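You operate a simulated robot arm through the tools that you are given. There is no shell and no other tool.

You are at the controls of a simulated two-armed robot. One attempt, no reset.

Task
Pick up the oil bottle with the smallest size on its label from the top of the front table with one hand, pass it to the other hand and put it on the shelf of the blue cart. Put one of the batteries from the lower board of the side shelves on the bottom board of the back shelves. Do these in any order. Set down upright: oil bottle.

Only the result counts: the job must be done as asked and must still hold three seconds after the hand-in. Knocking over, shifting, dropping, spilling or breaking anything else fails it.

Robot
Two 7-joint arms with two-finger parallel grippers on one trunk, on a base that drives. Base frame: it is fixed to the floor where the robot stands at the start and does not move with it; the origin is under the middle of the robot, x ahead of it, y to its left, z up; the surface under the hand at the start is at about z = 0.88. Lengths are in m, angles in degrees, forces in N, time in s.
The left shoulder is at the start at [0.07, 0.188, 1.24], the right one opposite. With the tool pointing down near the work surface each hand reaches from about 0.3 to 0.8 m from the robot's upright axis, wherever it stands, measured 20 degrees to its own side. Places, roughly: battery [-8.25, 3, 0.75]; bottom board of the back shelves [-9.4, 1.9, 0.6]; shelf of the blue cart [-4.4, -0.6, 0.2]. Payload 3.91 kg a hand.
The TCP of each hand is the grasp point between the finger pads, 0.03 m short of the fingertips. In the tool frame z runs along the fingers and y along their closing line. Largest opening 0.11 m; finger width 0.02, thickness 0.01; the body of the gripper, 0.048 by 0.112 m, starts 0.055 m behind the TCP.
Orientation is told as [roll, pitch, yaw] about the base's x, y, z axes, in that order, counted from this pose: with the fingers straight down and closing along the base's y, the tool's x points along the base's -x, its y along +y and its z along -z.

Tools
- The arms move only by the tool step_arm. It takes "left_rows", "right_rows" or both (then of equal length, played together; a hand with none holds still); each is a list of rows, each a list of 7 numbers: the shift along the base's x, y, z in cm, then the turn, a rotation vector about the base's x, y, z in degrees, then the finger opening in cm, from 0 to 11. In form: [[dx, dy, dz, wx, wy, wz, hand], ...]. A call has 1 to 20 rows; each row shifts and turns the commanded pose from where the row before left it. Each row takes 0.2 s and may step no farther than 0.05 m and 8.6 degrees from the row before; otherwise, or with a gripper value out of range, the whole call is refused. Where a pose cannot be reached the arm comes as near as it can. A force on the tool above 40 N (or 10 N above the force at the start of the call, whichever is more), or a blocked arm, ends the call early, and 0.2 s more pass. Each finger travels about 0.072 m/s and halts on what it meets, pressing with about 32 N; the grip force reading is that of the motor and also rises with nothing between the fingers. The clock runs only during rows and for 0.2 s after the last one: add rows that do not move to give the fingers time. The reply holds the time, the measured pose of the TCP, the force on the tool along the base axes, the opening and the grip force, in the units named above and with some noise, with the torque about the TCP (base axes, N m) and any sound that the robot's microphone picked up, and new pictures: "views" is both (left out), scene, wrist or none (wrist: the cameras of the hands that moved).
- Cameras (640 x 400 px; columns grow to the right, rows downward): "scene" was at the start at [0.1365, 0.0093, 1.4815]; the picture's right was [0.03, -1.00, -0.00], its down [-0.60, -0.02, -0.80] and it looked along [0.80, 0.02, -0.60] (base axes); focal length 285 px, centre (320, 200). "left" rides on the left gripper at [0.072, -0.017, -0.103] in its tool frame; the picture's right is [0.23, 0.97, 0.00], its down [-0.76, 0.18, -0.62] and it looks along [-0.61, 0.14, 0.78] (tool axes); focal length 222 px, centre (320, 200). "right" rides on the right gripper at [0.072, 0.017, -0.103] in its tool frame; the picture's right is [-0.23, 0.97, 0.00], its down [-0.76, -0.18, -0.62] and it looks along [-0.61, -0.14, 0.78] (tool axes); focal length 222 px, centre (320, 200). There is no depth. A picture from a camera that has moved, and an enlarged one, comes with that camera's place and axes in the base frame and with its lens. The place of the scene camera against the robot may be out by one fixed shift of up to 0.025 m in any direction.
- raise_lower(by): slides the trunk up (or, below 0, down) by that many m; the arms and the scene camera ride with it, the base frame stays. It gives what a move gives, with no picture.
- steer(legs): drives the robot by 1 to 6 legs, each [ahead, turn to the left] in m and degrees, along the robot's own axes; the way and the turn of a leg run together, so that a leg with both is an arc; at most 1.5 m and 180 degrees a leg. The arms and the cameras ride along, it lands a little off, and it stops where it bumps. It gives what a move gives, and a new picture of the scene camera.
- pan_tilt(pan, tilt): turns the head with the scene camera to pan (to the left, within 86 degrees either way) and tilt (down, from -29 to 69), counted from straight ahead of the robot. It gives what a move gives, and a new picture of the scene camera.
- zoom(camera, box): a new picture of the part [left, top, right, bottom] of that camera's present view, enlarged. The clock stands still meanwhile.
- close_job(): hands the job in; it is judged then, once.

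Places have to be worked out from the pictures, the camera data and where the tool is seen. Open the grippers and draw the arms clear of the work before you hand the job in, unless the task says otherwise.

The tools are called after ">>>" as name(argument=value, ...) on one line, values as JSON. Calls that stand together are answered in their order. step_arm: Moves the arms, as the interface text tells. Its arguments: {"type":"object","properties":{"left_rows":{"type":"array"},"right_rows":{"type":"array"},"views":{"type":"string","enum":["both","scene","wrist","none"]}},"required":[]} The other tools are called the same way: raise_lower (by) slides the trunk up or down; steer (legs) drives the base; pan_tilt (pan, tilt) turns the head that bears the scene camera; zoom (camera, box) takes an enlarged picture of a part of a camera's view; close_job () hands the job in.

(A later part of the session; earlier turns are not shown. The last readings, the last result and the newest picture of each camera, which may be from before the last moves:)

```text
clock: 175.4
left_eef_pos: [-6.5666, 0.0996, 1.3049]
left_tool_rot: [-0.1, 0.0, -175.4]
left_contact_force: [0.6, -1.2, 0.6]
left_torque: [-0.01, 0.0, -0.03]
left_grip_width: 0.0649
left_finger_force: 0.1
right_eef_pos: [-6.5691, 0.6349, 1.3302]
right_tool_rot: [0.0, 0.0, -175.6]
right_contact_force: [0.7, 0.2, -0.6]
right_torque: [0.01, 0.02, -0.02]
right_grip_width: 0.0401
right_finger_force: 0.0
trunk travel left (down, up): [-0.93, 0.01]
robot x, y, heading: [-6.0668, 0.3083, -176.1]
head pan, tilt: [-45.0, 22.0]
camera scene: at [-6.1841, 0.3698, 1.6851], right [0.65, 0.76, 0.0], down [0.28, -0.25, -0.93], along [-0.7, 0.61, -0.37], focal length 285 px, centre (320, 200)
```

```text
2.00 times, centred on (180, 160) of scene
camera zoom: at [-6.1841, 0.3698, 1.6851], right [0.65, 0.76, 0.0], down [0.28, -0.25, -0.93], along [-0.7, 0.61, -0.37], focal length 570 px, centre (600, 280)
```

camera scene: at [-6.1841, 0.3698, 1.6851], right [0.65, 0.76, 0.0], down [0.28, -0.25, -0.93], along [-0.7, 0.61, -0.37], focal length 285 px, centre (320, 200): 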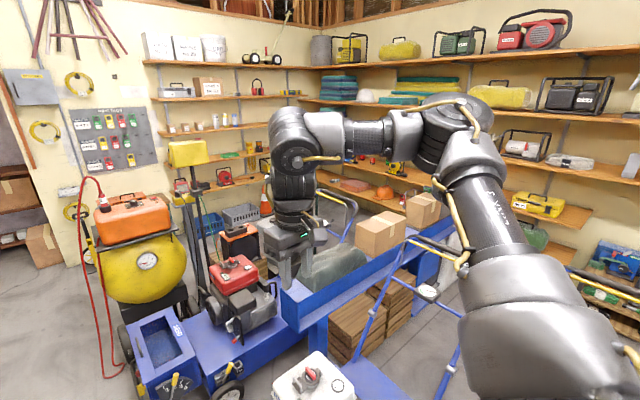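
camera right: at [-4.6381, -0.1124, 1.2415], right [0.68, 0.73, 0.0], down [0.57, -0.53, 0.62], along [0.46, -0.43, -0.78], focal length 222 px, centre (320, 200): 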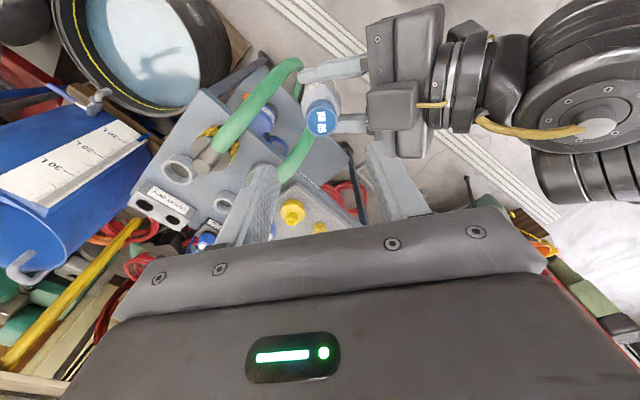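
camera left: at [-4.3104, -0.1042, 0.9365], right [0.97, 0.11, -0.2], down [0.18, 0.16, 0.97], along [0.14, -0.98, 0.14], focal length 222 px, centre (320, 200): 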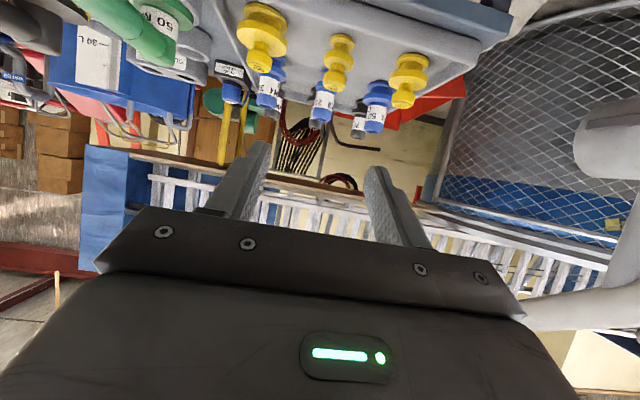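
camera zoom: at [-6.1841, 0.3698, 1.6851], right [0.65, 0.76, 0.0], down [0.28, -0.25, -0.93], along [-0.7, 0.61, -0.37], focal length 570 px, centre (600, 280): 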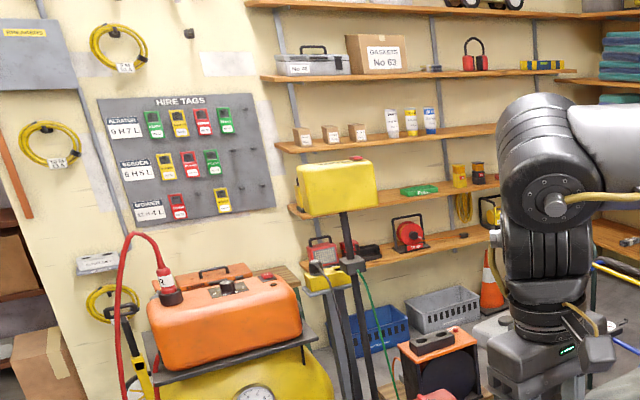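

The batteries are on a side-shelf board near the corner, and the back shelves' bottom board is left of the corner. Both lie behind the blue bench, so I'll go around by the left via the open floor (y ≈ -0.35).

>>> steer(legs=[[0.8, 22], [0.8, 0], [0.6, -26]])

>>> pan_tilt(pan=-60, tilt=25)

>>> pan_tilt(pan=-85, tilt=30)

>>> pan_tilt(pan=-20, tilt=35)

```text
clock: 177.1
left_eef_pos: [-6.6779, 0.0787, 1.3062]
left_tool_rot: [0.2, 0.0, -174.6]
left_contact_force: [0.0, 0.8, 0.7]
left_torque: [-0.03, -0.02, 0.01]
left_grip_width: 0.0651
left_finger_force: 0.0
right_eef_pos: [-6.6851, 0.6132, 1.3277]
right_tool_rot: [0.5, 0.2, -174.7]
right_contact_force: [-0.6, -0.6, -0.4]
right_torque: [-0.03, 0.01, 0.01]
right_grip_width: 0.04
right_finger_force: 0.0
trunk travel left (down, up): [-0.93, 0.01]
robot x, y, heading: [-6.1751, 0.2773, -177.4]
head pan, tilt: [-45.0, 22.0]
stopped in leg 1: the robot was blocked; the commanded pose is now the measured one
camera scene: at [-6.295, 0.3518, 1.6846], right [0.67, 0.74, 0.0], down [0.28, -0.26, -0.93], along [-0.68, 0.62, -0.38], focal length 285 px, centre (320, 200)
```

scene: 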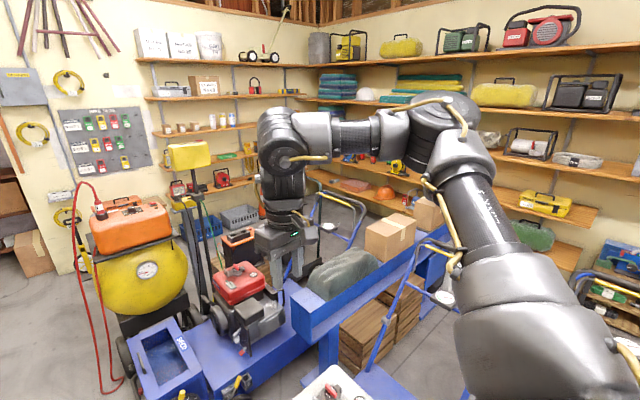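

```text
clock: 177.9
left_eef_pos: [-6.6768, 0.0725, 1.3043]
left_tool_rot: [0.0, 0.1, -174.6]
left_contact_force: [0.0, -0.1, 0.8]
left_torque: [-0.03, 0.01, 0.0]
left_grip_width: 0.0649
left_finger_force: 0.0
right_eef_pos: [-6.6846, 0.6082, 1.3287]
right_tool_rot: [0.2, 0.1, -174.6]
right_contact_force: [-0.3, 0.1, -0.3]
right_torque: [0.0, 0.02, 0.01]
right_grip_width: 0.0398
right_finger_force: 0.1
trunk travel left (down, up): [-0.93, 0.01]
robot x, y, heading: [-6.1729, 0.2748, -177.4]
head pan, tilt: [-60.0, 25.0]
camera scene: at [-6.2748, 0.3608, 1.6801], right [0.84, 0.54, 0.0], down [0.23, -0.36, -0.91], along [-0.49, 0.76, -0.42], focal length 285 px, centre (320, 200)
```

scene: 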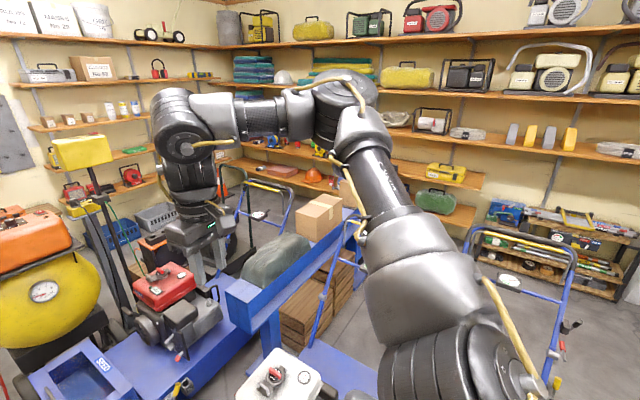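

```text
clock: 178.8
left_eef_pos: [-6.6751, 0.0703, 1.3044]
left_tool_rot: [-0.1, -0.1, -174.4]
left_contact_force: [-0.4, 0.2, 0.6]
left_torque: [-0.01, 0.0, 0.0]
left_grip_width: 0.065
left_finger_force: 0.0
right_eef_pos: [-6.6843, 0.605, 1.3313]
right_tool_rot: [0.0, 0.1, -174.6]
right_contact_force: [0.0, -0.3, -0.2]
right_torque: [0.02, 0.01, -0.01]
right_grip_width: 0.0403
right_finger_force: 0.0
trunk travel left (down, up): [-0.93, 0.01]
robot x, y, heading: [-6.1702, 0.276, -177.2]
head pan, tilt: [-85.0, 30.0]
camera scene: at [-6.2359, 0.3693, 1.6724], right [0.99, 0.13, 0.0], down [0.07, -0.49, -0.87], along [-0.12, 0.86, -0.5], focal length 285 px, centre (320, 200)
```

scene: 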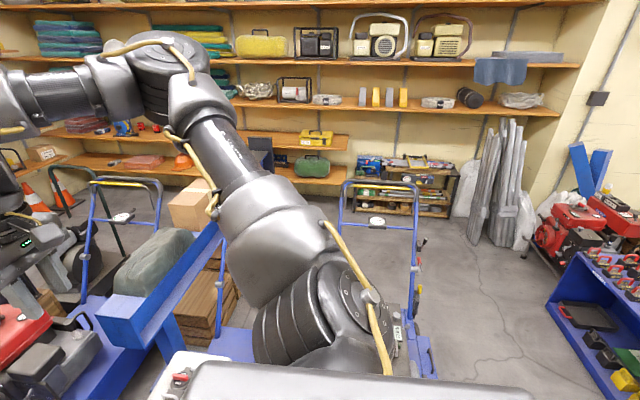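

```text
clock: 180.1
left_eef_pos: [-6.675, 0.0706, 1.3055]
left_tool_rot: [-0.2, -0.1, -174.4]
left_contact_force: [0.6, -0.3, -1.3]
left_torque: [0.0, -0.01, -0.02]
left_grip_width: 0.065
left_finger_force: 0.0
right_eef_pos: [-6.6835, 0.606, 1.3293]
right_tool_rot: [0.2, 0.1, -174.6]
right_contact_force: [0.7, -0.1, 0.1]
right_torque: [0.0, 0.04, 0.02]
right_grip_width: 0.04
right_finger_force: 0.0
trunk travel left (down, up): [-0.93, 0.01]
robot x, y, heading: [-6.1702, 0.2761, -177.5]
head pan, tilt: [-20.0, 35.0]
camera scene: at [-6.3081, 0.307, 1.6645], right [0.3, 0.95, 0.0], down [0.55, -0.17, -0.82], along [-0.78, 0.24, -0.57], focal length 285 px, centre (320, 200)
```

scene: 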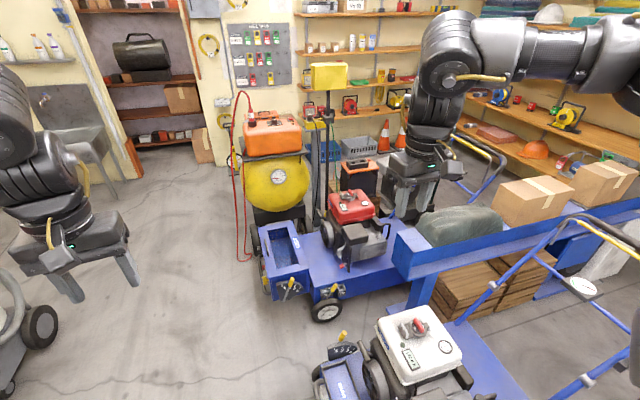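

The robot was blocked after 0.1 m. Comparing features shows the mower ahead-right has not moved (its tip is at (-6.935, 0.60) both before and after). I'll look down around the base to see what it touched.

>>> pan_tilt(pan=-45, tilt=62)

>>> pan_tilt(pan=-10, tilt=65)

>>> pan_tilt(pan=45, tilt=62)

```text
clock: 181.0
left_eef_pos: [-6.6743, 0.0716, 1.3054]
left_tool_rot: [-0.2, -0.1, -174.4]
left_contact_force: [-0.1, 0.0, -0.3]
left_torque: [0.04, -0.01, 0.01]
left_grip_width: 0.0652
left_finger_force: 0.1
right_eef_pos: [-6.6845, 0.6058, 1.3302]
right_tool_rot: [0.1, 0.0, -174.5]
right_contact_force: [0.0, 0.1, 0.4]
right_torque: [-0.02, -0.02, -0.02]
right_grip_width: 0.0401
right_finger_force: 0.0
trunk travel left (down, up): [-0.93, 0.01]
robot x, y, heading: [-6.1739, 0.276, -177.5]
head pan, tilt: [-45.0, 62.0]
camera scene: at [-6.2717, 0.3242, 1.628], right [0.67, 0.74, 0.0], down [0.65, -0.59, -0.47], along [-0.35, 0.32, -0.88], focal length 285 px, centre (320, 200)
```

scene: 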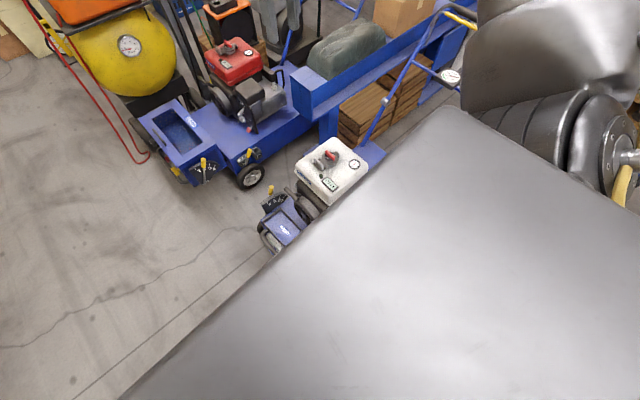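

```text
clock: 182.0
left_eef_pos: [-6.6751, 0.0708, 1.3041]
left_tool_rot: [-0.2, 0.0, -174.6]
left_contact_force: [0.8, 0.5, -0.3]
left_torque: [0.01, 0.0, -0.02]
left_grip_width: 0.065
left_finger_force: 0.0
right_eef_pos: [-6.6839, 0.6083, 1.3298]
right_tool_rot: [0.0, 0.1, -174.7]
right_contact_force: [0.2, 0.3, -0.2]
right_torque: [0.02, 0.0, 0.02]
right_grip_width: 0.0403
right_finger_force: 0.1
trunk travel left (down, up): [-0.93, 0.01]
robot x, y, heading: [-6.1743, 0.2754, -177.0]
head pan, tilt: [-10.0, 65.0]
camera scene: at [-6.2842, 0.2888, 1.6247], right [0.13, 0.99, 0.0], down [0.9, -0.12, -0.42], along [-0.42, 0.05, -0.91], focal length 285 px, centre (320, 200)
```

scene: 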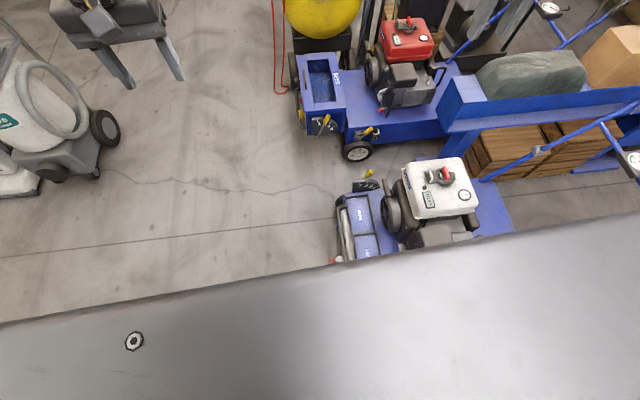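

```text
clock: 183.3
left_eef_pos: [-6.6751, 0.0697, 1.3049]
left_tool_rot: [-0.1, 0.0, -174.6]
left_contact_force: [-0.3, -0.5, -0.5]
left_torque: [0.02, 0.03, 0.05]
left_grip_width: 0.0648
left_finger_force: 0.1
right_eef_pos: [-6.6836, 0.606, 1.3303]
right_tool_rot: [0.1, 0.1, -174.6]
right_contact_force: [-0.2, -0.1, 0.1]
right_torque: [0.02, 0.0, -0.02]
right_grip_width: 0.0402
right_finger_force: 0.1
trunk travel left (down, up): [-0.93, 0.01]
robot x, y, heading: [-6.1741, 0.2745, -177.3]
head pan, tilt: [45.0, 62.0]
camera scene: at [-6.2675, 0.2334, 1.6279], right [-0.74, 0.67, 0.0], down [0.6, 0.65, -0.47], along [-0.32, -0.35, -0.88], focal length 285 px, centre (320, 200)
```

scene: 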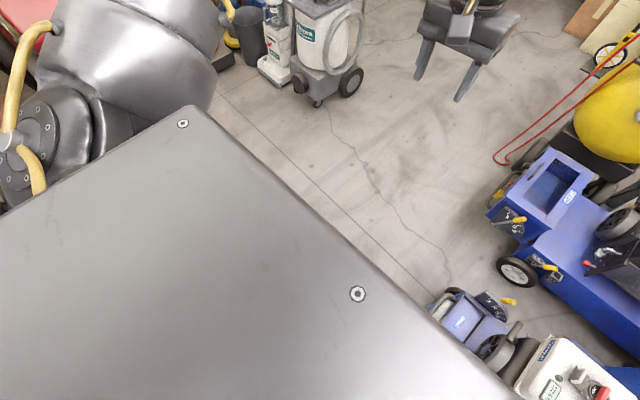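

The base's front-right corner touched the second mower's front rail at about (-6.58, 0.40), which had not moved. I'll back straight out 0.85 m, then take a wider line to the left.

>>> steer(legs=[[-0.85, 0]])

>>> pan_tilt(pan=0, tilt=45)

```text
clock: 187.8
left_eef_pos: [-5.816, 0.1116, 1.305]
left_tool_rot: [0.0, 0.0, -174.9]
left_contact_force: [-0.2, 0.8, 1.0]
left_torque: [0.03, -0.01, 0.0]
left_grip_width: 0.0649
left_finger_force: 0.0
right_eef_pos: [-5.8196, 0.6469, 1.3299]
right_tool_rot: [0.1, 0.1, -175.1]
right_contact_force: [-0.1, 0.3, -0.5]
right_torque: [0.01, 0.0, -0.03]
right_grip_width: 0.0398
right_finger_force: 0.0
trunk travel left (down, up): [-0.93, 0.01]
robot x, y, heading: [-5.3143, 0.3115, -177.9]
head pan, tilt: [45.0, 62.0]
camera scene: at [-5.4073, 0.2703, 1.6278], right [-0.73, 0.68, 0.0], down [0.6, 0.65, -0.47], along [-0.32, -0.34, -0.88], focal length 285 px, centre (320, 200)
```

scene: 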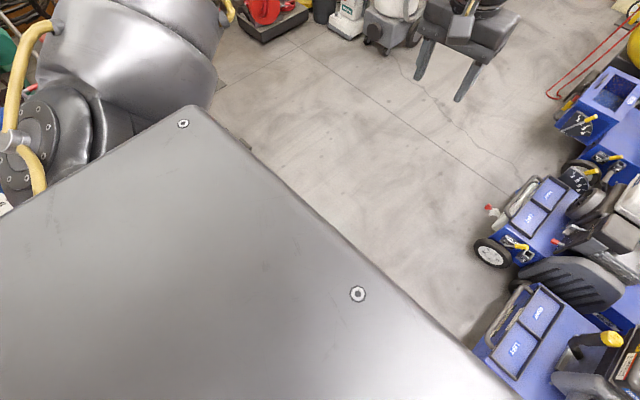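

```text
clock: 189.0
left_eef_pos: [-5.8144, 0.1115, 1.3049]
left_tool_rot: [0.0, 0.0, -174.9]
left_contact_force: [0.7, 0.5, 0.6]
left_torque: [-0.02, 0.0, 0.02]
left_grip_width: 0.065
left_finger_force: 0.0
right_eef_pos: [-5.8189, 0.6465, 1.3294]
right_tool_rot: [0.0, 0.1, -175.1]
right_contact_force: [0.2, -0.3, 0.0]
right_torque: [-0.01, -0.04, 0.01]
right_grip_width: 0.0403
right_finger_force: 0.0
trunk travel left (down, up): [-0.93, 0.01]
robot x, y, heading: [-5.3119, 0.315, -177.9]
head pan, tilt: [0.0, 45.0]
camera scene: at [-5.4436, 0.3144, 1.6497], right [-0.04, 1.0, 0.0], down [0.71, 0.03, -0.71], along [-0.71, -0.03, -0.71], focal length 285 px, centre (320, 200)
```

scene: 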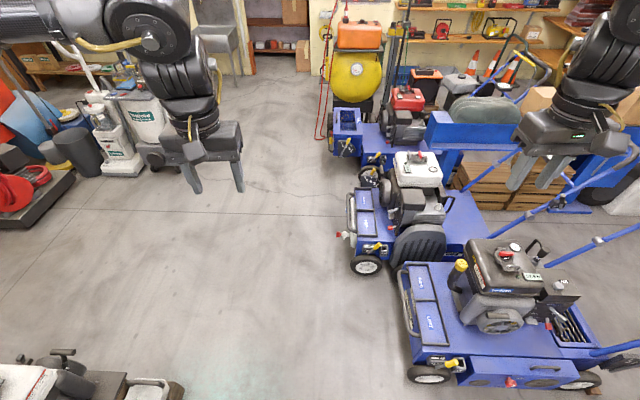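

The corridor is clear between y ≈ -1.0 and 0.36. I'll turn left 18° and drive diagonally to pass the mowers with margin.

>>> steer(legs=[[0, 18], [1.0, 0]])

>>> steer(legs=[[0.8, 0], [0.4, -18]])

>>> pan_tilt(pan=-20, tilt=40)

```text
clock: 195.2
left_eef_pos: [-6.6519, -0.4035, 1.3046]
left_tool_rot: [-0.1, -0.2, -155.6]
left_contact_force: [0.3, -0.3, -0.2]
left_torque: [0.02, 0.02, 0.02]
left_grip_width: 0.0651
left_finger_force: 0.1
right_eef_pos: [-6.8333, 0.0984, 1.3304]
right_tool_rot: [0.1, 0.0, -155.6]
right_contact_force: [0.3, 0.0, 0.0]
right_torque: [0.0, 0.01, 0.02]
right_grip_width: 0.0398
right_finger_force: 0.2
trunk travel left (down, up): [-0.93, 0.01]
robot x, y, heading: [-6.2414, -0.0463, -158.2]
head pan, tilt: [0.0, 45.0]
camera scene: at [-6.3665, -0.0878, 1.6498], right [-0.37, 0.93, 0.0], down [0.66, 0.26, -0.71], along [-0.66, -0.26, -0.71], focal length 285 px, centre (320, 200)
```

scene: 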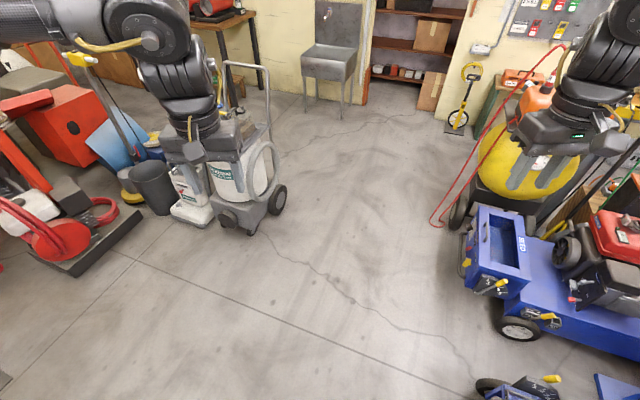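

```text
clock: 201.6
left_eef_pos: [-7.8831, -0.6441, 1.3056]
left_tool_rot: [-0.1, -0.2, -173.7]
left_contact_force: [0.7, -0.6, -0.6]
left_torque: [0.0, 0.04, -0.02]
left_grip_width: 0.0649
left_finger_force: 0.1
right_eef_pos: [-7.8968, -0.108, 1.3312]
right_tool_rot: [0.1, 0.0, -173.9]
right_contact_force: [-0.1, -0.3, -0.5]
right_torque: [0.02, -0.01, 0.02]
right_grip_width: 0.0401
right_finger_force: 0.0
trunk travel left (down, up): [-0.93, 0.01]
robot x, y, heading: [-7.3807, -0.4316, -176.4]
head pan, tilt: [0.0, 45.0]
camera scene: at [-7.5144, -0.4327, 1.65], right [-0.06, 1.0, 0.0], down [0.7, 0.04, -0.71], along [-0.71, -0.04, -0.71], focal length 285 px, centre (320, 200)
```

scene: 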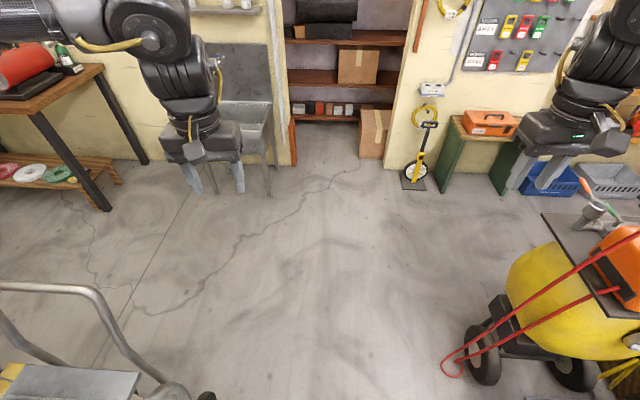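

```text
clock: 202.4
left_eef_pos: [-7.8855, -0.6426, 1.3039]
left_tool_rot: [-0.1, 0.0, -173.6]
left_contact_force: [0.5, 0.6, 0.0]
left_torque: [-0.01, 0.02, 0.01]
left_grip_width: 0.065
left_finger_force: 0.1
right_eef_pos: [-7.9004, -0.1086, 1.3295]
right_tool_rot: [0.0, 0.1, -173.9]
right_contact_force: [-0.2, -0.2, -0.8]
right_torque: [0.03, -0.05, -0.03]
right_grip_width: 0.0401
right_finger_force: 0.0
trunk travel left (down, up): [-0.93, 0.01]
robot x, y, heading: [-7.3865, -0.4299, -176.4]
head pan, tilt: [-20.0, 40.0]
camera scene: at [-7.5184, -0.4032, 1.6568], right [0.28, 0.96, 0.0], down [0.62, -0.18, -0.77], along [-0.73, 0.22, -0.64], focal length 285 px, centre (320, 200)
```

scene: 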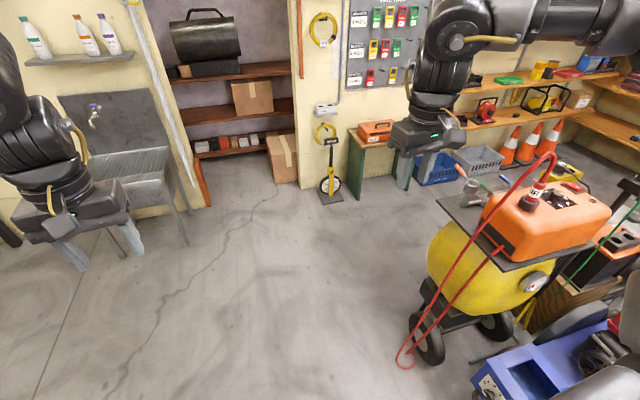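

The floor toward the back is open. I'll drive on to about (-8.5, -0.45) and look at the gap between the compressor and the back shelves.

>>> steer(legs=[[1.05, 3]])

>>> pan_tilt(pan=-60, tilt=35)

>>> pan_tilt(pan=-85, tilt=35)

```text
clock: 207.8
left_eef_pos: [-8.9001, -0.7648, 1.3056]
left_tool_rot: [-0.2, -0.1, -170.2]
left_contact_force: [0.4, 0.5, -0.4]
left_torque: [0.03, 0.01, 0.0]
left_grip_width: 0.065
left_finger_force: 0.1
right_eef_pos: [-8.9488, -0.2322, 1.3306]
right_tool_rot: [0.0, 0.0, -170.5]
right_contact_force: [1.0, -0.8, 0.5]
right_torque: [0.01, 0.01, -0.01]
right_grip_width: 0.04
right_finger_force: 0.1
trunk travel left (down, up): [-0.93, 0.01]
robot x, y, heading: [-8.4117, -0.5254, -173.0]
head pan, tilt: [-20.0, 40.0]
camera scene: at [-8.5476, -0.5041, 1.6571], right [0.23, 0.97, 0.0], down [0.63, -0.15, -0.77], along [-0.75, 0.17, -0.64], focal length 285 px, centre (320, 200)
```

scene: 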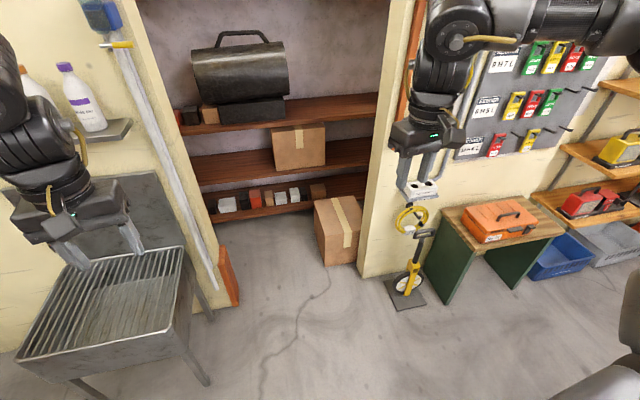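

```text
clock: 208.8
left_eef_pos: [-8.9012, -0.7657, 1.3054]
left_tool_rot: [-0.1, -0.1, -170.2]
left_contact_force: [-0.6, -0.9, -0.7]
left_torque: [0.03, 0.03, 0.02]
left_grip_width: 0.065
left_finger_force: 0.0
right_eef_pos: [-8.9481, -0.2323, 1.3294]
right_tool_rot: [0.0, 0.1, -170.4]
right_contact_force: [-0.2, 0.9, 0.3]
right_torque: [-0.04, -0.02, -0.02]
right_grip_width: 0.0398
right_finger_force: 0.1
trunk travel left (down, up): [-0.93, 0.01]
robot x, y, heading: [-8.4186, -0.5255, -173.0]
head pan, tilt: [-60.0, 35.0]
camera scene: at [-8.5189, -0.4532, 1.6645], right [0.8, 0.6, 0.0], down [0.34, -0.46, -0.82], along [-0.49, 0.65, -0.57], focal length 285 px, centre (320, 200)
```

scene: 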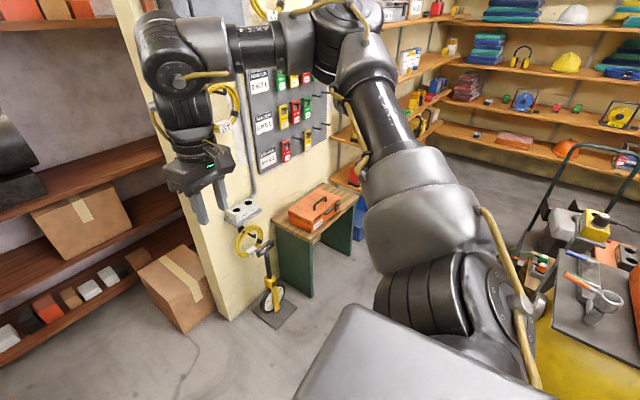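

```text
clock: 209.7
left_eef_pos: [-8.9016, -0.7665, 1.3058]
left_tool_rot: [-0.2, -0.1, -170.3]
left_contact_force: [0.3, -0.1, -1.4]
left_torque: [0.01, 0.03, 0.0]
left_grip_width: 0.0651
left_finger_force: 0.0
right_eef_pos: [-8.9481, -0.2319, 1.3308]
right_tool_rot: [0.1, 0.2, -170.4]
right_contact_force: [-0.1, 0.5, 0.0]
right_torque: [0.01, 0.0, -0.02]
right_grip_width: 0.0401
right_finger_force: 0.0
trunk travel left (down, up): [-0.93, 0.01]
robot x, y, heading: [-8.4176, -0.5262, -173.2]
head pan, tilt: [-85.0, 35.0]
camera scene: at [-8.4842, -0.4374, 1.6645], right [0.98, 0.21, 0.0], down [0.12, -0.56, -0.82], along [-0.17, 0.8, -0.57], focal length 285 px, centre (320, 200)
```

scene: 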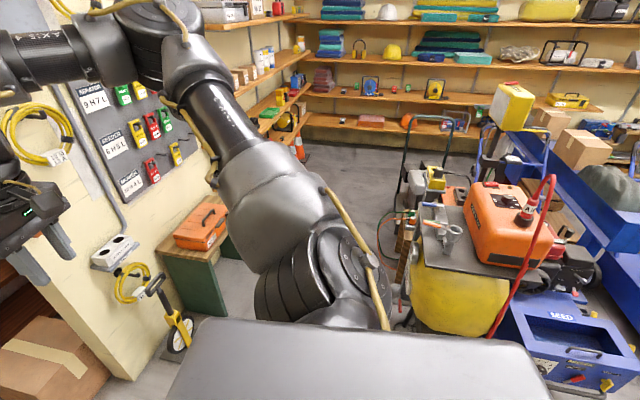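

The corner area behind the compressor is open floor, reached by a passage about 0.86 m wide (x from -9.26 to -8.40). I'll zoom in on the shelves to study the batteries and the boards.

>>> zoom(camera="scene", box=[240, 40, 500, 200])

>>> zoom(camera="scene", box=[340, 60, 480, 150])

>>> zoom(camera="scene", box=[230, 60, 350, 150])

>>> zoom(camera="scene", box=[150, 130, 450, 330])

```text
2.46 times, centred on (370, 120) of scene
camera zoom: at [-8.4842, -0.4374, 1.6645], right [0.98, 0.21, 0.0], down [0.12, -0.56, -0.82], along [-0.17, 0.8, -0.57], focal length 701 px, centre (197, 397)
```

zoom: 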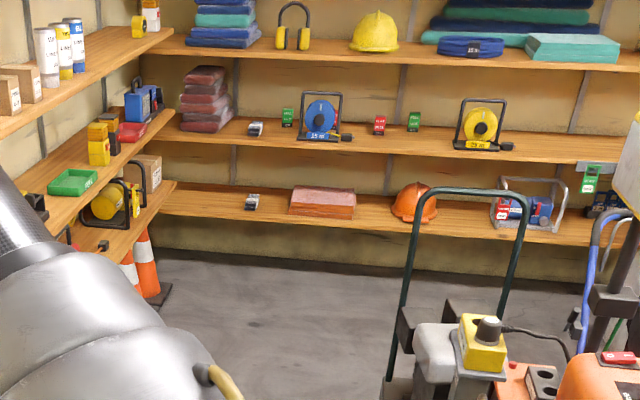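

```text
4.44 times, centred on (410, 105) of scene
camera zoom: at [-8.4842, -0.4374, 1.6645], right [0.98, 0.21, 0.0], down [0.12, -0.56, -0.82], along [-0.17, 0.8, -0.57], focal length 1266 px, centre (-80, 622)
```

zoom: 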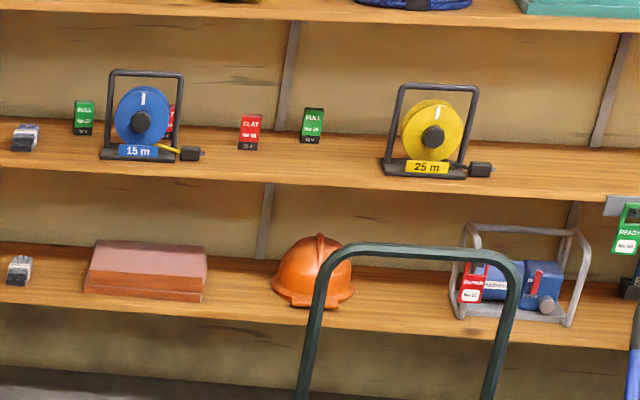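

```text
4.44 times, centred on (290, 105) of scene
camera zoom: at [-8.4842, -0.4374, 1.6645], right [0.98, 0.21, 0.0], down [0.12, -0.56, -0.82], along [-0.17, 0.8, -0.57], focal length 1266 px, centre (453, 622)
```

zoom: 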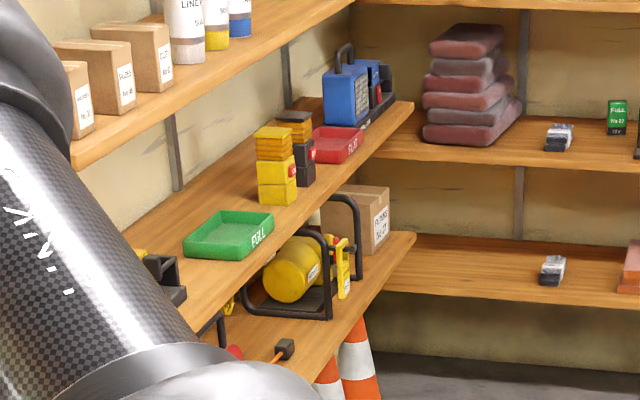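

```text
2.00 times, centred on (300, 230) of scene
camera zoom: at [-8.4842, -0.4374, 1.6645], right [0.98, 0.21, 0.0], down [0.12, -0.56, -0.82], along [-0.17, 0.8, -0.57], focal length 570 px, centre (360, 140)
```

zoom: 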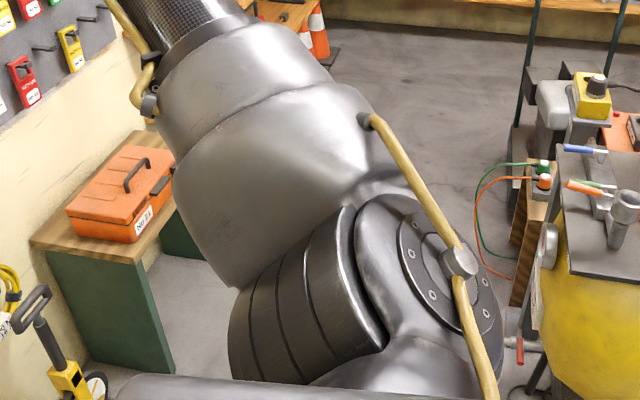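

The side shelf's battery board holds green "FULL" and red "FLAT" batteries. "FLAT No 18", at about x = -8.34, has good clearance on both sides, and the back shelves' bottom board is on the left. The passage is narrow, so I'll first turn toward it and fold both arms into a slimmer forward-pointing posture in this open spot.

>>> steer(legs=[[0, -62]])

>>> raise_lower(by=-0.18)

>>> pan_tilt(pan=0, tilt=45)

```text
clock: 212.9
left_eef_pos: [-8.8538, -0.2066, 1.3047]
left_tool_rot: [-0.2, 0.0, 127.4]
left_contact_force: [0.7, -0.6, 0.4]
left_torque: [0.02, 0.0, 0.01]
left_grip_width: 0.0652
left_finger_force: 0.0
right_eef_pos: [-8.4062, 0.0825, 1.3308]
right_tool_rot: [0.0, 0.1, 127.4]
right_contact_force: [0.0, 0.6, 0.3]
right_torque: [0.01, -0.01, -0.01]
right_grip_width: 0.04
right_finger_force: 0.0
trunk travel left (down, up): [-0.93, 0.01]
robot x, y, heading: [-8.4129, -0.5259, 124.5]
head pan, tilt: [-85.0, 35.0]
camera scene: at [-8.3776, -0.4205, 1.6646], right [0.64, -0.77, 0.0], down [-0.44, -0.37, -0.82], along [0.63, 0.52, -0.57], focal length 285 px, centre (320, 200)
```

scene: 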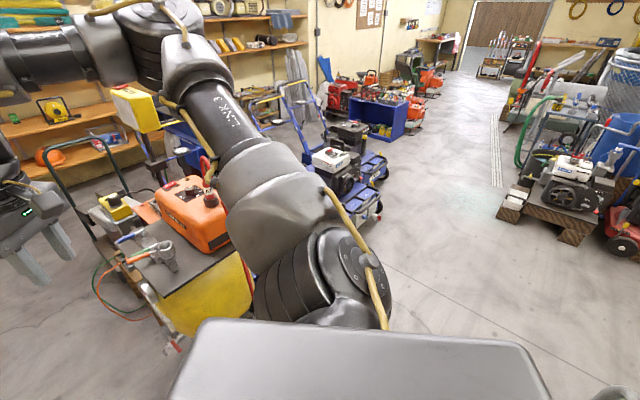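

```text
clock: 214.9
left_eef_pos: [-8.8544, -0.2066, 1.1255]
left_tool_rot: [-0.2, -0.1, 127.4]
left_contact_force: [0.0, 0.3, -0.3]
left_torque: [0.02, -0.01, -0.01]
left_grip_width: 0.065
left_finger_force: 0.0
right_eef_pos: [-8.4054, 0.0836, 1.1502]
right_tool_rot: [0.1, 0.0, 127.2]
right_contact_force: [0.8, -1.5, 0.9]
right_torque: [-0.01, 0.0, 0.02]
right_grip_width: 0.04
right_finger_force: 0.0
trunk travel left (down, up): [-0.75, 0.19]
robot x, y, heading: [-8.4166, -0.5193, 124.4]
head pan, tilt: [-85.0, 35.0]
```

```text
clock: 216.4
left_eef_pos: [-8.8539, -0.2069, 1.1256]
left_tool_rot: [-0.2, -0.1, 127.4]
left_contact_force: [-0.5, 0.7, 0.3]
left_torque: [-0.02, -0.01, -0.03]
left_grip_width: 0.065
left_finger_force: 0.1
right_eef_pos: [-8.405, 0.0828, 1.1496]
right_tool_rot: [0.2, 0.1, 127.3]
right_contact_force: [-0.1, 0.4, -0.1]
right_torque: [0.01, 0.02, -0.01]
right_grip_width: 0.0401
right_finger_force: 0.0
trunk travel left (down, up): [-0.75, 0.19]
robot x, y, heading: [-8.417, -0.5279, 124.9]
head pan, tilt: [0.0, 45.0]
camera scene: at [-8.4906, -0.4091, 1.4697], right [0.82, 0.57, 0.0], down [0.4, -0.58, -0.71], along [-0.4, 0.58, -0.71], focal length 285 px, centre (320, 200)
```

scene: 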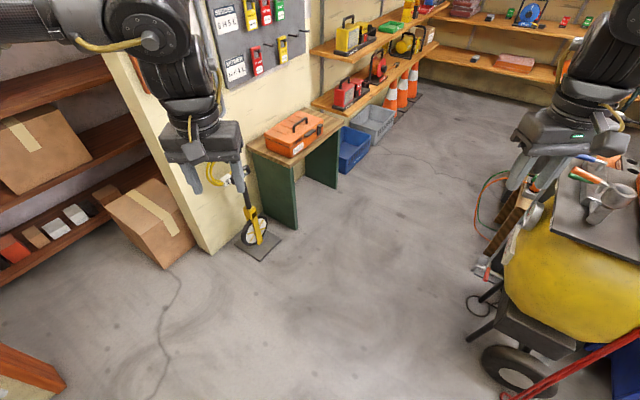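

The passage is clear, about 0.95 m wide between the bench front (x ≈ -9.30) and the compressor side (x ≈ -8.35). I'll convert the left arm first: shift it out, yaw inward, then pitch forward.

>>> step_arm(left_rows=[[-2, -0.25, -1.6, 0, 0, -8.2, 6.5], [-2, -0.25, -1.6, 0, 0, -8.2, 6.5], [-2, -0.25, -1.6, 0, 0, -8.2, 6.5], [-2, -0.25, -1.6, 0, 0, -8.2, 6.5], [0, 0, 0, 7.476, 0.6, 0, 6.5], [0, 0, 0, 7.476, 0.6, 0, 6.5], [0, 0, 0, 7.476, 0.6, 0, 6.5], [0, 0, 0, 7.476, 0.6, 0, 6.5], [0, 0, 0, 7.476, 0.6, 0, 6.5], [0, 0, 0, 7.476, 0.6, 0, 6.5], [0, 0, 0, 7.476, 0.6, 0, 6.5], [0, 0, 0, 7.476, 0.6, 0, 6.5], [0, 0, 0, 0, 0, 0, 6.5]], views="scene")

```text
clock: 219.2
left_eef_pos: [-8.9342, -0.2158, 1.0609]
left_tool_rot: [0.0, -60.2, 94.5]
left_contact_force: [0.1, -0.8, -0.2]
left_torque: [0.02, -0.02, 0.0]
left_grip_width: 0.065
left_finger_force: 0.1
right_eef_pos: [-8.4057, 0.0837, 1.1501]
right_tool_rot: [0.1, 0.1, 127.3]
right_contact_force: [-0.4, -0.1, -0.5]
right_torque: [-0.02, -0.05, -0.01]
right_grip_width: 0.0398
right_finger_force: 0.0
trunk travel left (down, up): [-0.75, 0.19]
robot x, y, heading: [-8.4198, -0.5249, 124.5]
head pan, tilt: [0.0, 45.0]
camera scene: at [-8.4904, -0.4086, 1.4697], right [0.82, 0.57, 0.0], down [0.4, -0.58, -0.71], along [-0.4, 0.58, -0.71], focal length 285 px, centre (320, 200)
```

scene: 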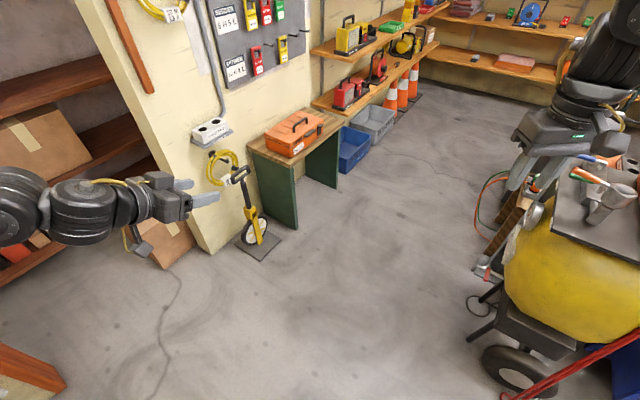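

The left hand is pitched. I'll bring it forward and straighten its yaw so that the elbow tucks in.

>>> step_arm(left_rows=[[-0.65, 2.3, -1.25, 0, 0, 6, 6.5], [-0.65, 2.3, -1.25, 0, 0, 6, 6.5], [-0.65, 2.3, -1.25, 0, 0, 6, 6.5], [-0.65, 2.3, -1.25, 0, 0, 6, 6.5], [0, 0, 0, 0, 0, 6, 6.5], [0, 0, 0, 0, 0, 0, 6.5]], views="scene")

>>> pan_tilt(pan=50, tilt=45)

```text
clock: 220.7
left_eef_pos: [-8.9612, -0.1241, 1.0109]
left_tool_rot: [-0.2, -60.1, 124.6]
left_contact_force: [0.2, 0.0, 0.4]
left_torque: [0.0, 0.0, 0.01]
left_grip_width: 0.0649
left_finger_force: 0.0
right_eef_pos: [-8.4052, 0.0819, 1.1506]
right_tool_rot: [0.1, 0.1, 127.3]
right_contact_force: [-0.4, -0.1, -0.6]
right_torque: [-0.01, 0.0, 0.02]
right_grip_width: 0.0403
right_finger_force: 0.0
trunk travel left (down, up): [-0.75, 0.19]
robot x, y, heading: [-8.415, -0.522, 124.6]
head pan, tilt: [0.0, 45.0]
camera scene: at [-8.4911, -0.4098, 1.4697], right [0.82, 0.57, 0.0], down [0.4, -0.58, -0.71], along [-0.4, 0.58, -0.71], focal length 285 px, centre (320, 200)
```

scene: 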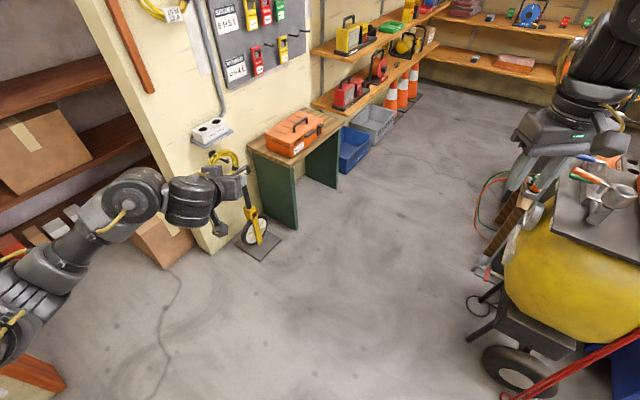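

```text
clock: 221.8
left_eef_pos: [-8.961, -0.1233, 1.0119]
left_tool_rot: [-0.2, -60.1, 124.6]
left_contact_force: [-0.4, -0.3, -0.3]
left_torque: [0.0, 0.0, 0.03]
left_grip_width: 0.0651
left_finger_force: 0.2
right_eef_pos: [-8.4052, 0.0834, 1.1489]
right_tool_rot: [0.1, 0.1, 127.3]
right_contact_force: [-0.5, -0.5, 0.5]
right_torque: [0.01, -0.01, -0.01]
right_grip_width: 0.0402
right_finger_force: 0.0
trunk travel left (down, up): [-0.75, 0.19]
robot x, y, heading: [-8.413, -0.5234, 124.7]
head pan, tilt: [50.0, 45.0]
camera scene: at [-8.5256, -0.4684, 1.4697], right [0.1, 1.0, 0.0], down [0.7, -0.07, -0.71], along [-0.7, 0.07, -0.71], focal length 285 px, centre (320, 200)
```

scene: 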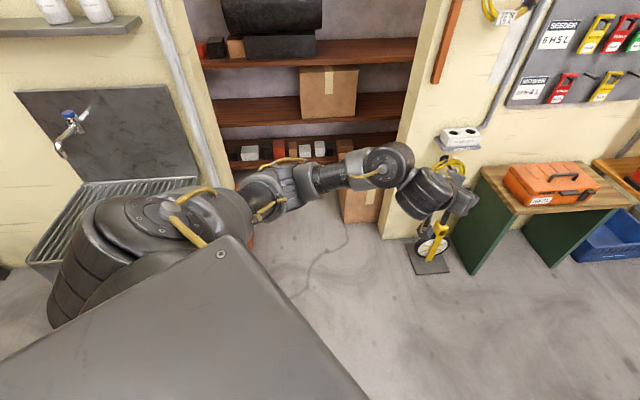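

The left elbow now sits about 0.37 m out. I'll move the left hand inward and further forward to slim it more.

>>> step_arm(left_rows=[[1.7, 3.0, -0.5, 0, 0, 0, 5], [1.7, 3.0, -0.5, 0, 0, 0, 4], [1.7, 3.0, -0.5, 0, 0, 0, 4], [1.6, 2.9, -0.5, 0, 0, 0, 4], [0, 0, 0, 0, 0, 0, 4]], views="scene")

```text
clock: 223.0
left_eef_pos: [-8.8926, -0.0049, 0.9903]
left_tool_rot: [-0.2, -60.0, 124.6]
left_contact_force: [0.4, -0.6, 0.4]
left_torque: [-0.04, -0.01, 0.01]
left_grip_width: 0.04
left_finger_force: 0.0
right_eef_pos: [-8.4052, 0.0828, 1.1505]
right_tool_rot: [0.1, 0.1, 127.2]
right_contact_force: [-0.5, -0.5, 0.4]
right_torque: [0.01, 0.01, -0.02]
right_grip_width: 0.04
right_finger_force: 0.1
trunk travel left (down, up): [-0.75, 0.19]
robot x, y, heading: [-8.418, -0.5232, 124.7]
head pan, tilt: [50.0, 45.0]
camera scene: at [-8.526, -0.4694, 1.4697], right [0.1, 1.0, 0.0], down [0.7, -0.07, -0.71], along [-0.7, 0.07, -0.71], focal length 285 px, centre (320, 200)
```

scene: 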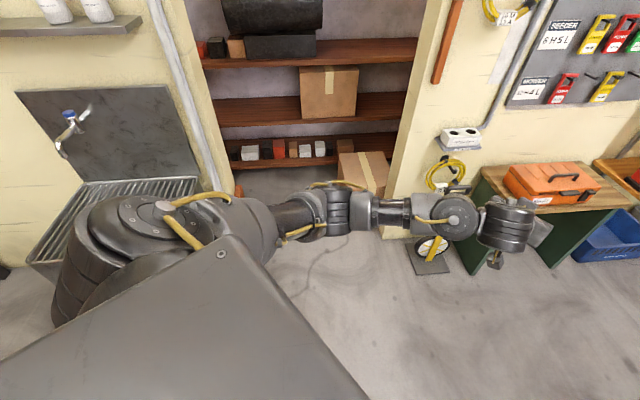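

The left elbow is now within about 0.37 m. Next I'll convert the right arm the mirrored way.

>>> step_arm(right_rows=[[-3, -0.25, -2.25, 0, 0, 6.8, 5], [-3, -0.25, -2.25, 0, 0, 6.8, 5], [-3, -0.25, -2.25, 0, 0, 6.8, 5], [-3, -0.25, -2.25, 0, 0, 6.8, 5], [0, 0, 0, 3.22, 6.77, 0, 5], [0, 0, 0, 3.22, 6.77, 0, 5], [0, 0, 0, 3.22, 6.77, 0, 5], [0, 0, 0, 3.22, 6.77, 0, 5], [0, 0, 0, 3.22, 6.77, 0, 5], [0, 0, 0, 3.22, 6.77, 0, 5], [0, 0, 0, 3.22, 6.77, 0, 5], [0, 0, 0, 3.22, 6.77, 0, 5], [0, 0, 0, 0, 0, 0, 5]], views="scene")

>>> pan_tilt(pan=-30, tilt=45)

```text
clock: 225.8
left_eef_pos: [-8.8923, -0.005, 0.9903]
left_tool_rot: [-0.2, -60.1, 124.6]
left_contact_force: [-0.2, -0.1, 0.7]
left_torque: [-0.01, 0.0, 0.0]
left_grip_width: 0.04
left_finger_force: 0.2
right_eef_pos: [-8.5248, 0.073, 1.0623]
right_tool_rot: [0.2, -60.0, 154.5]
right_contact_force: [-0.6, -0.2, 0.1]
right_torque: [0.01, 0.0, -0.01]
right_grip_width: 0.05
right_finger_force: 0.1
trunk travel left (down, up): [-0.75, 0.19]
robot x, y, heading: [-8.4182, -0.5273, 124.5]
head pan, tilt: [50.0, 45.0]
camera scene: at [-8.5262, -0.4686, 1.4697], right [0.1, 1.0, 0.0], down [0.7, -0.07, -0.71], along [-0.7, 0.07, -0.71], focal length 285 px, centre (320, 200)
```

scene: 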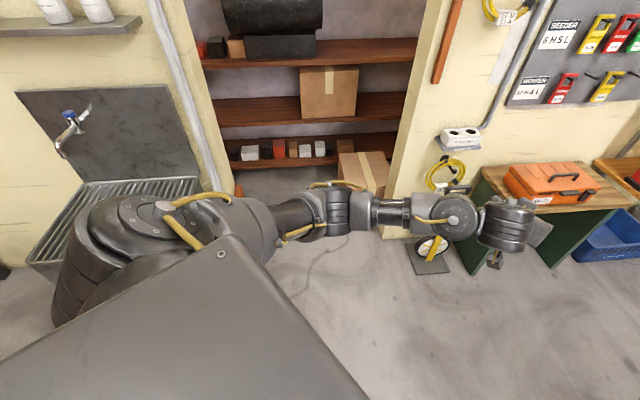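

```text
clock: 227.4
left_eef_pos: [-8.8915, -0.0049, 0.9908]
left_tool_rot: [-0.1, -60.0, 124.6]
left_contact_force: [-0.7, 0.3, -0.2]
left_torque: [0.01, 0.01, -0.02]
left_grip_width: 0.04
left_finger_force: 0.0
right_eef_pos: [-8.5253, 0.0728, 1.0614]
right_tool_rot: [0.3, -59.9, 154.4]
right_contact_force: [0.0, -0.3, -0.1]
right_torque: [0.02, 0.0, -0.03]
right_grip_width: 0.05
right_finger_force: 0.1
trunk travel left (down, up): [-0.75, 0.19]
robot x, y, heading: [-8.4134, -0.5259, 124.4]
head pan, tilt: [-30.0, 45.0]
camera scene: at [-8.451, -0.3951, 1.4697], right [1.0, 0.08, 0.0], down [0.06, -0.7, -0.71], along [-0.06, 0.7, -0.71], focal length 285 px, centre (320, 200)
```

scene: 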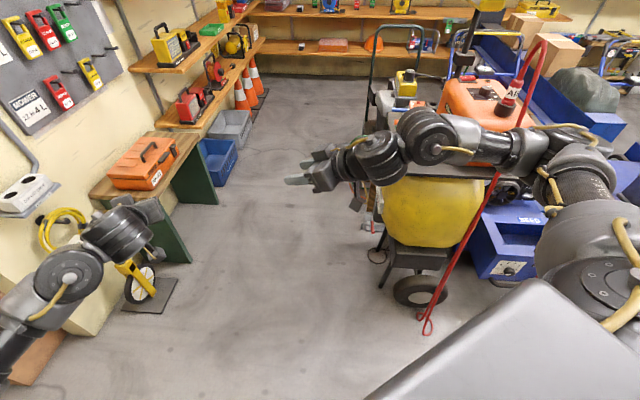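

The right hand is pitched and clear of the red hose. I'll bring it forward, straightening its yaw so the elbow tucks in too.

>>> step_arm(right_rows=[[-2.8, 1.6, -1.4, 0, 0, -6, 5], [-2.8, 1.6, -1.4, 0, 0, -6, 5], [-2.8, 1.6, -1.4, 0, 0, -6, 5], [-2.8, 1.6, -1.4, 0, 0, -6, 5], [-2.8, 1.5, -1.4, 0, 0, -6, 5], [0, 0, 0, 0, 0, 0, 5]], views="scene")

```text
clock: 228.8
left_eef_pos: [-8.8925, -0.0041, 0.9901]
left_tool_rot: [0.0, -60.1, 124.5]
left_contact_force: [-0.2, -0.4, 0.5]
left_torque: [0.0, 0.0, 0.03]
left_grip_width: 0.0402
left_finger_force: 0.0
right_eef_pos: [-8.6634, 0.1527, 0.9923]
right_tool_rot: [0.2, -59.9, 124.1]
right_contact_force: [-0.6, -0.4, -0.5]
right_torque: [0.0, -0.04, -0.01]
right_grip_width: 0.05
right_finger_force: 0.1
trunk travel left (down, up): [-0.75, 0.19]
robot x, y, heading: [-8.4143, -0.5242, 124.5]
head pan, tilt: [-30.0, 45.0]
camera scene: at [-8.4498, -0.3952, 1.4697], right [1.0, 0.08, 0.0], down [0.06, -0.7, -0.71], along [-0.06, 0.7, -0.71], focal length 285 px, centre (320, 200)
```

scene: 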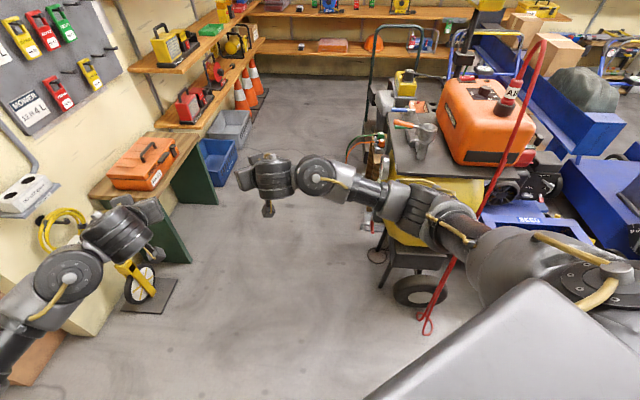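

Both arms are folded into the slim forward posture. I'll shift the robot to the left with a short diagonal move so it lines up with the passage.

>>> steer(legs=[[0, 24], [0.23, 0], [0, -24]])

>>> pan_tilt(pan=-15, tilt=45)

```text
clock: 233.0
left_eef_pos: [-9.0954, 0.1173, 0.9915]
left_tool_rot: [-0.1, -60.0, 124.6]
left_contact_force: [0.5, 0.7, -0.8]
left_torque: [0.04, 0.0, 0.03]
left_grip_width: 0.0401
left_finger_force: 0.0
right_eef_pos: [-8.8662, 0.2739, 0.9903]
right_tool_rot: [0.2, -59.8, 124.5]
right_contact_force: [0.0, 0.7, 0.0]
right_torque: [-0.02, -0.02, -0.01]
right_grip_width: 0.0499
right_finger_force: 0.1
trunk travel left (down, up): [-0.75, 0.19]
robot x, y, heading: [-8.6157, -0.3981, 124.8]
head pan, tilt: [-30.0, 45.0]
camera scene: at [-8.6523, -0.2723, 1.4697], right [1.0, 0.08, 0.0], down [0.06, -0.71, -0.71], along [-0.06, 0.7, -0.71], focal length 285 px, centre (320, 200)
```

scene: 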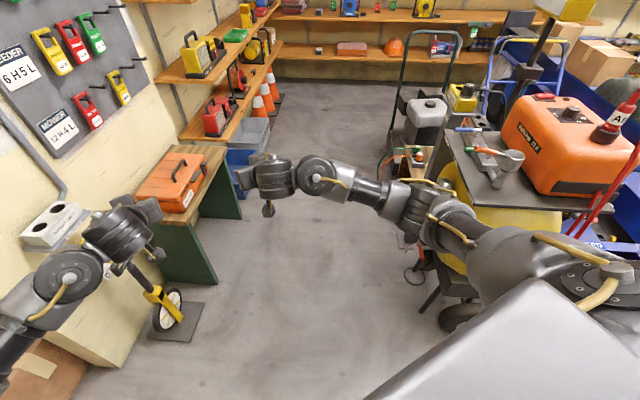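

```text
clock: 233.8
left_eef_pos: [-9.0945, 0.119, 0.9901]
left_tool_rot: [-0.1, -60.1, 124.6]
left_contact_force: [-0.6, -0.2, -0.3]
left_torque: [0.01, 0.02, 0.01]
left_grip_width: 0.04
left_finger_force: 0.0
right_eef_pos: [-8.867, 0.2737, 0.992]
right_tool_rot: [0.2, -60.0, 124.3]
right_contact_force: [0.3, 0.0, -1.2]
right_torque: [0.01, 0.02, 0.0]
right_grip_width: 0.0502
right_finger_force: 0.0
trunk travel left (down, up): [-0.75, 0.19]
robot x, y, heading: [-8.6161, -0.4021, 124.7]
head pan, tilt: [-15.0, 45.0]
camera scene: at [-8.6729, -0.277, 1.4697], right [0.94, 0.33, 0.0], down [0.24, -0.67, -0.71], along [-0.24, 0.67, -0.71], focal length 285 px, centre (320, 200)
```

scene: 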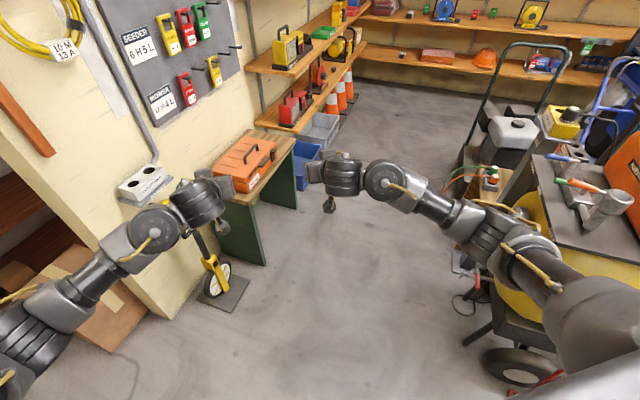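

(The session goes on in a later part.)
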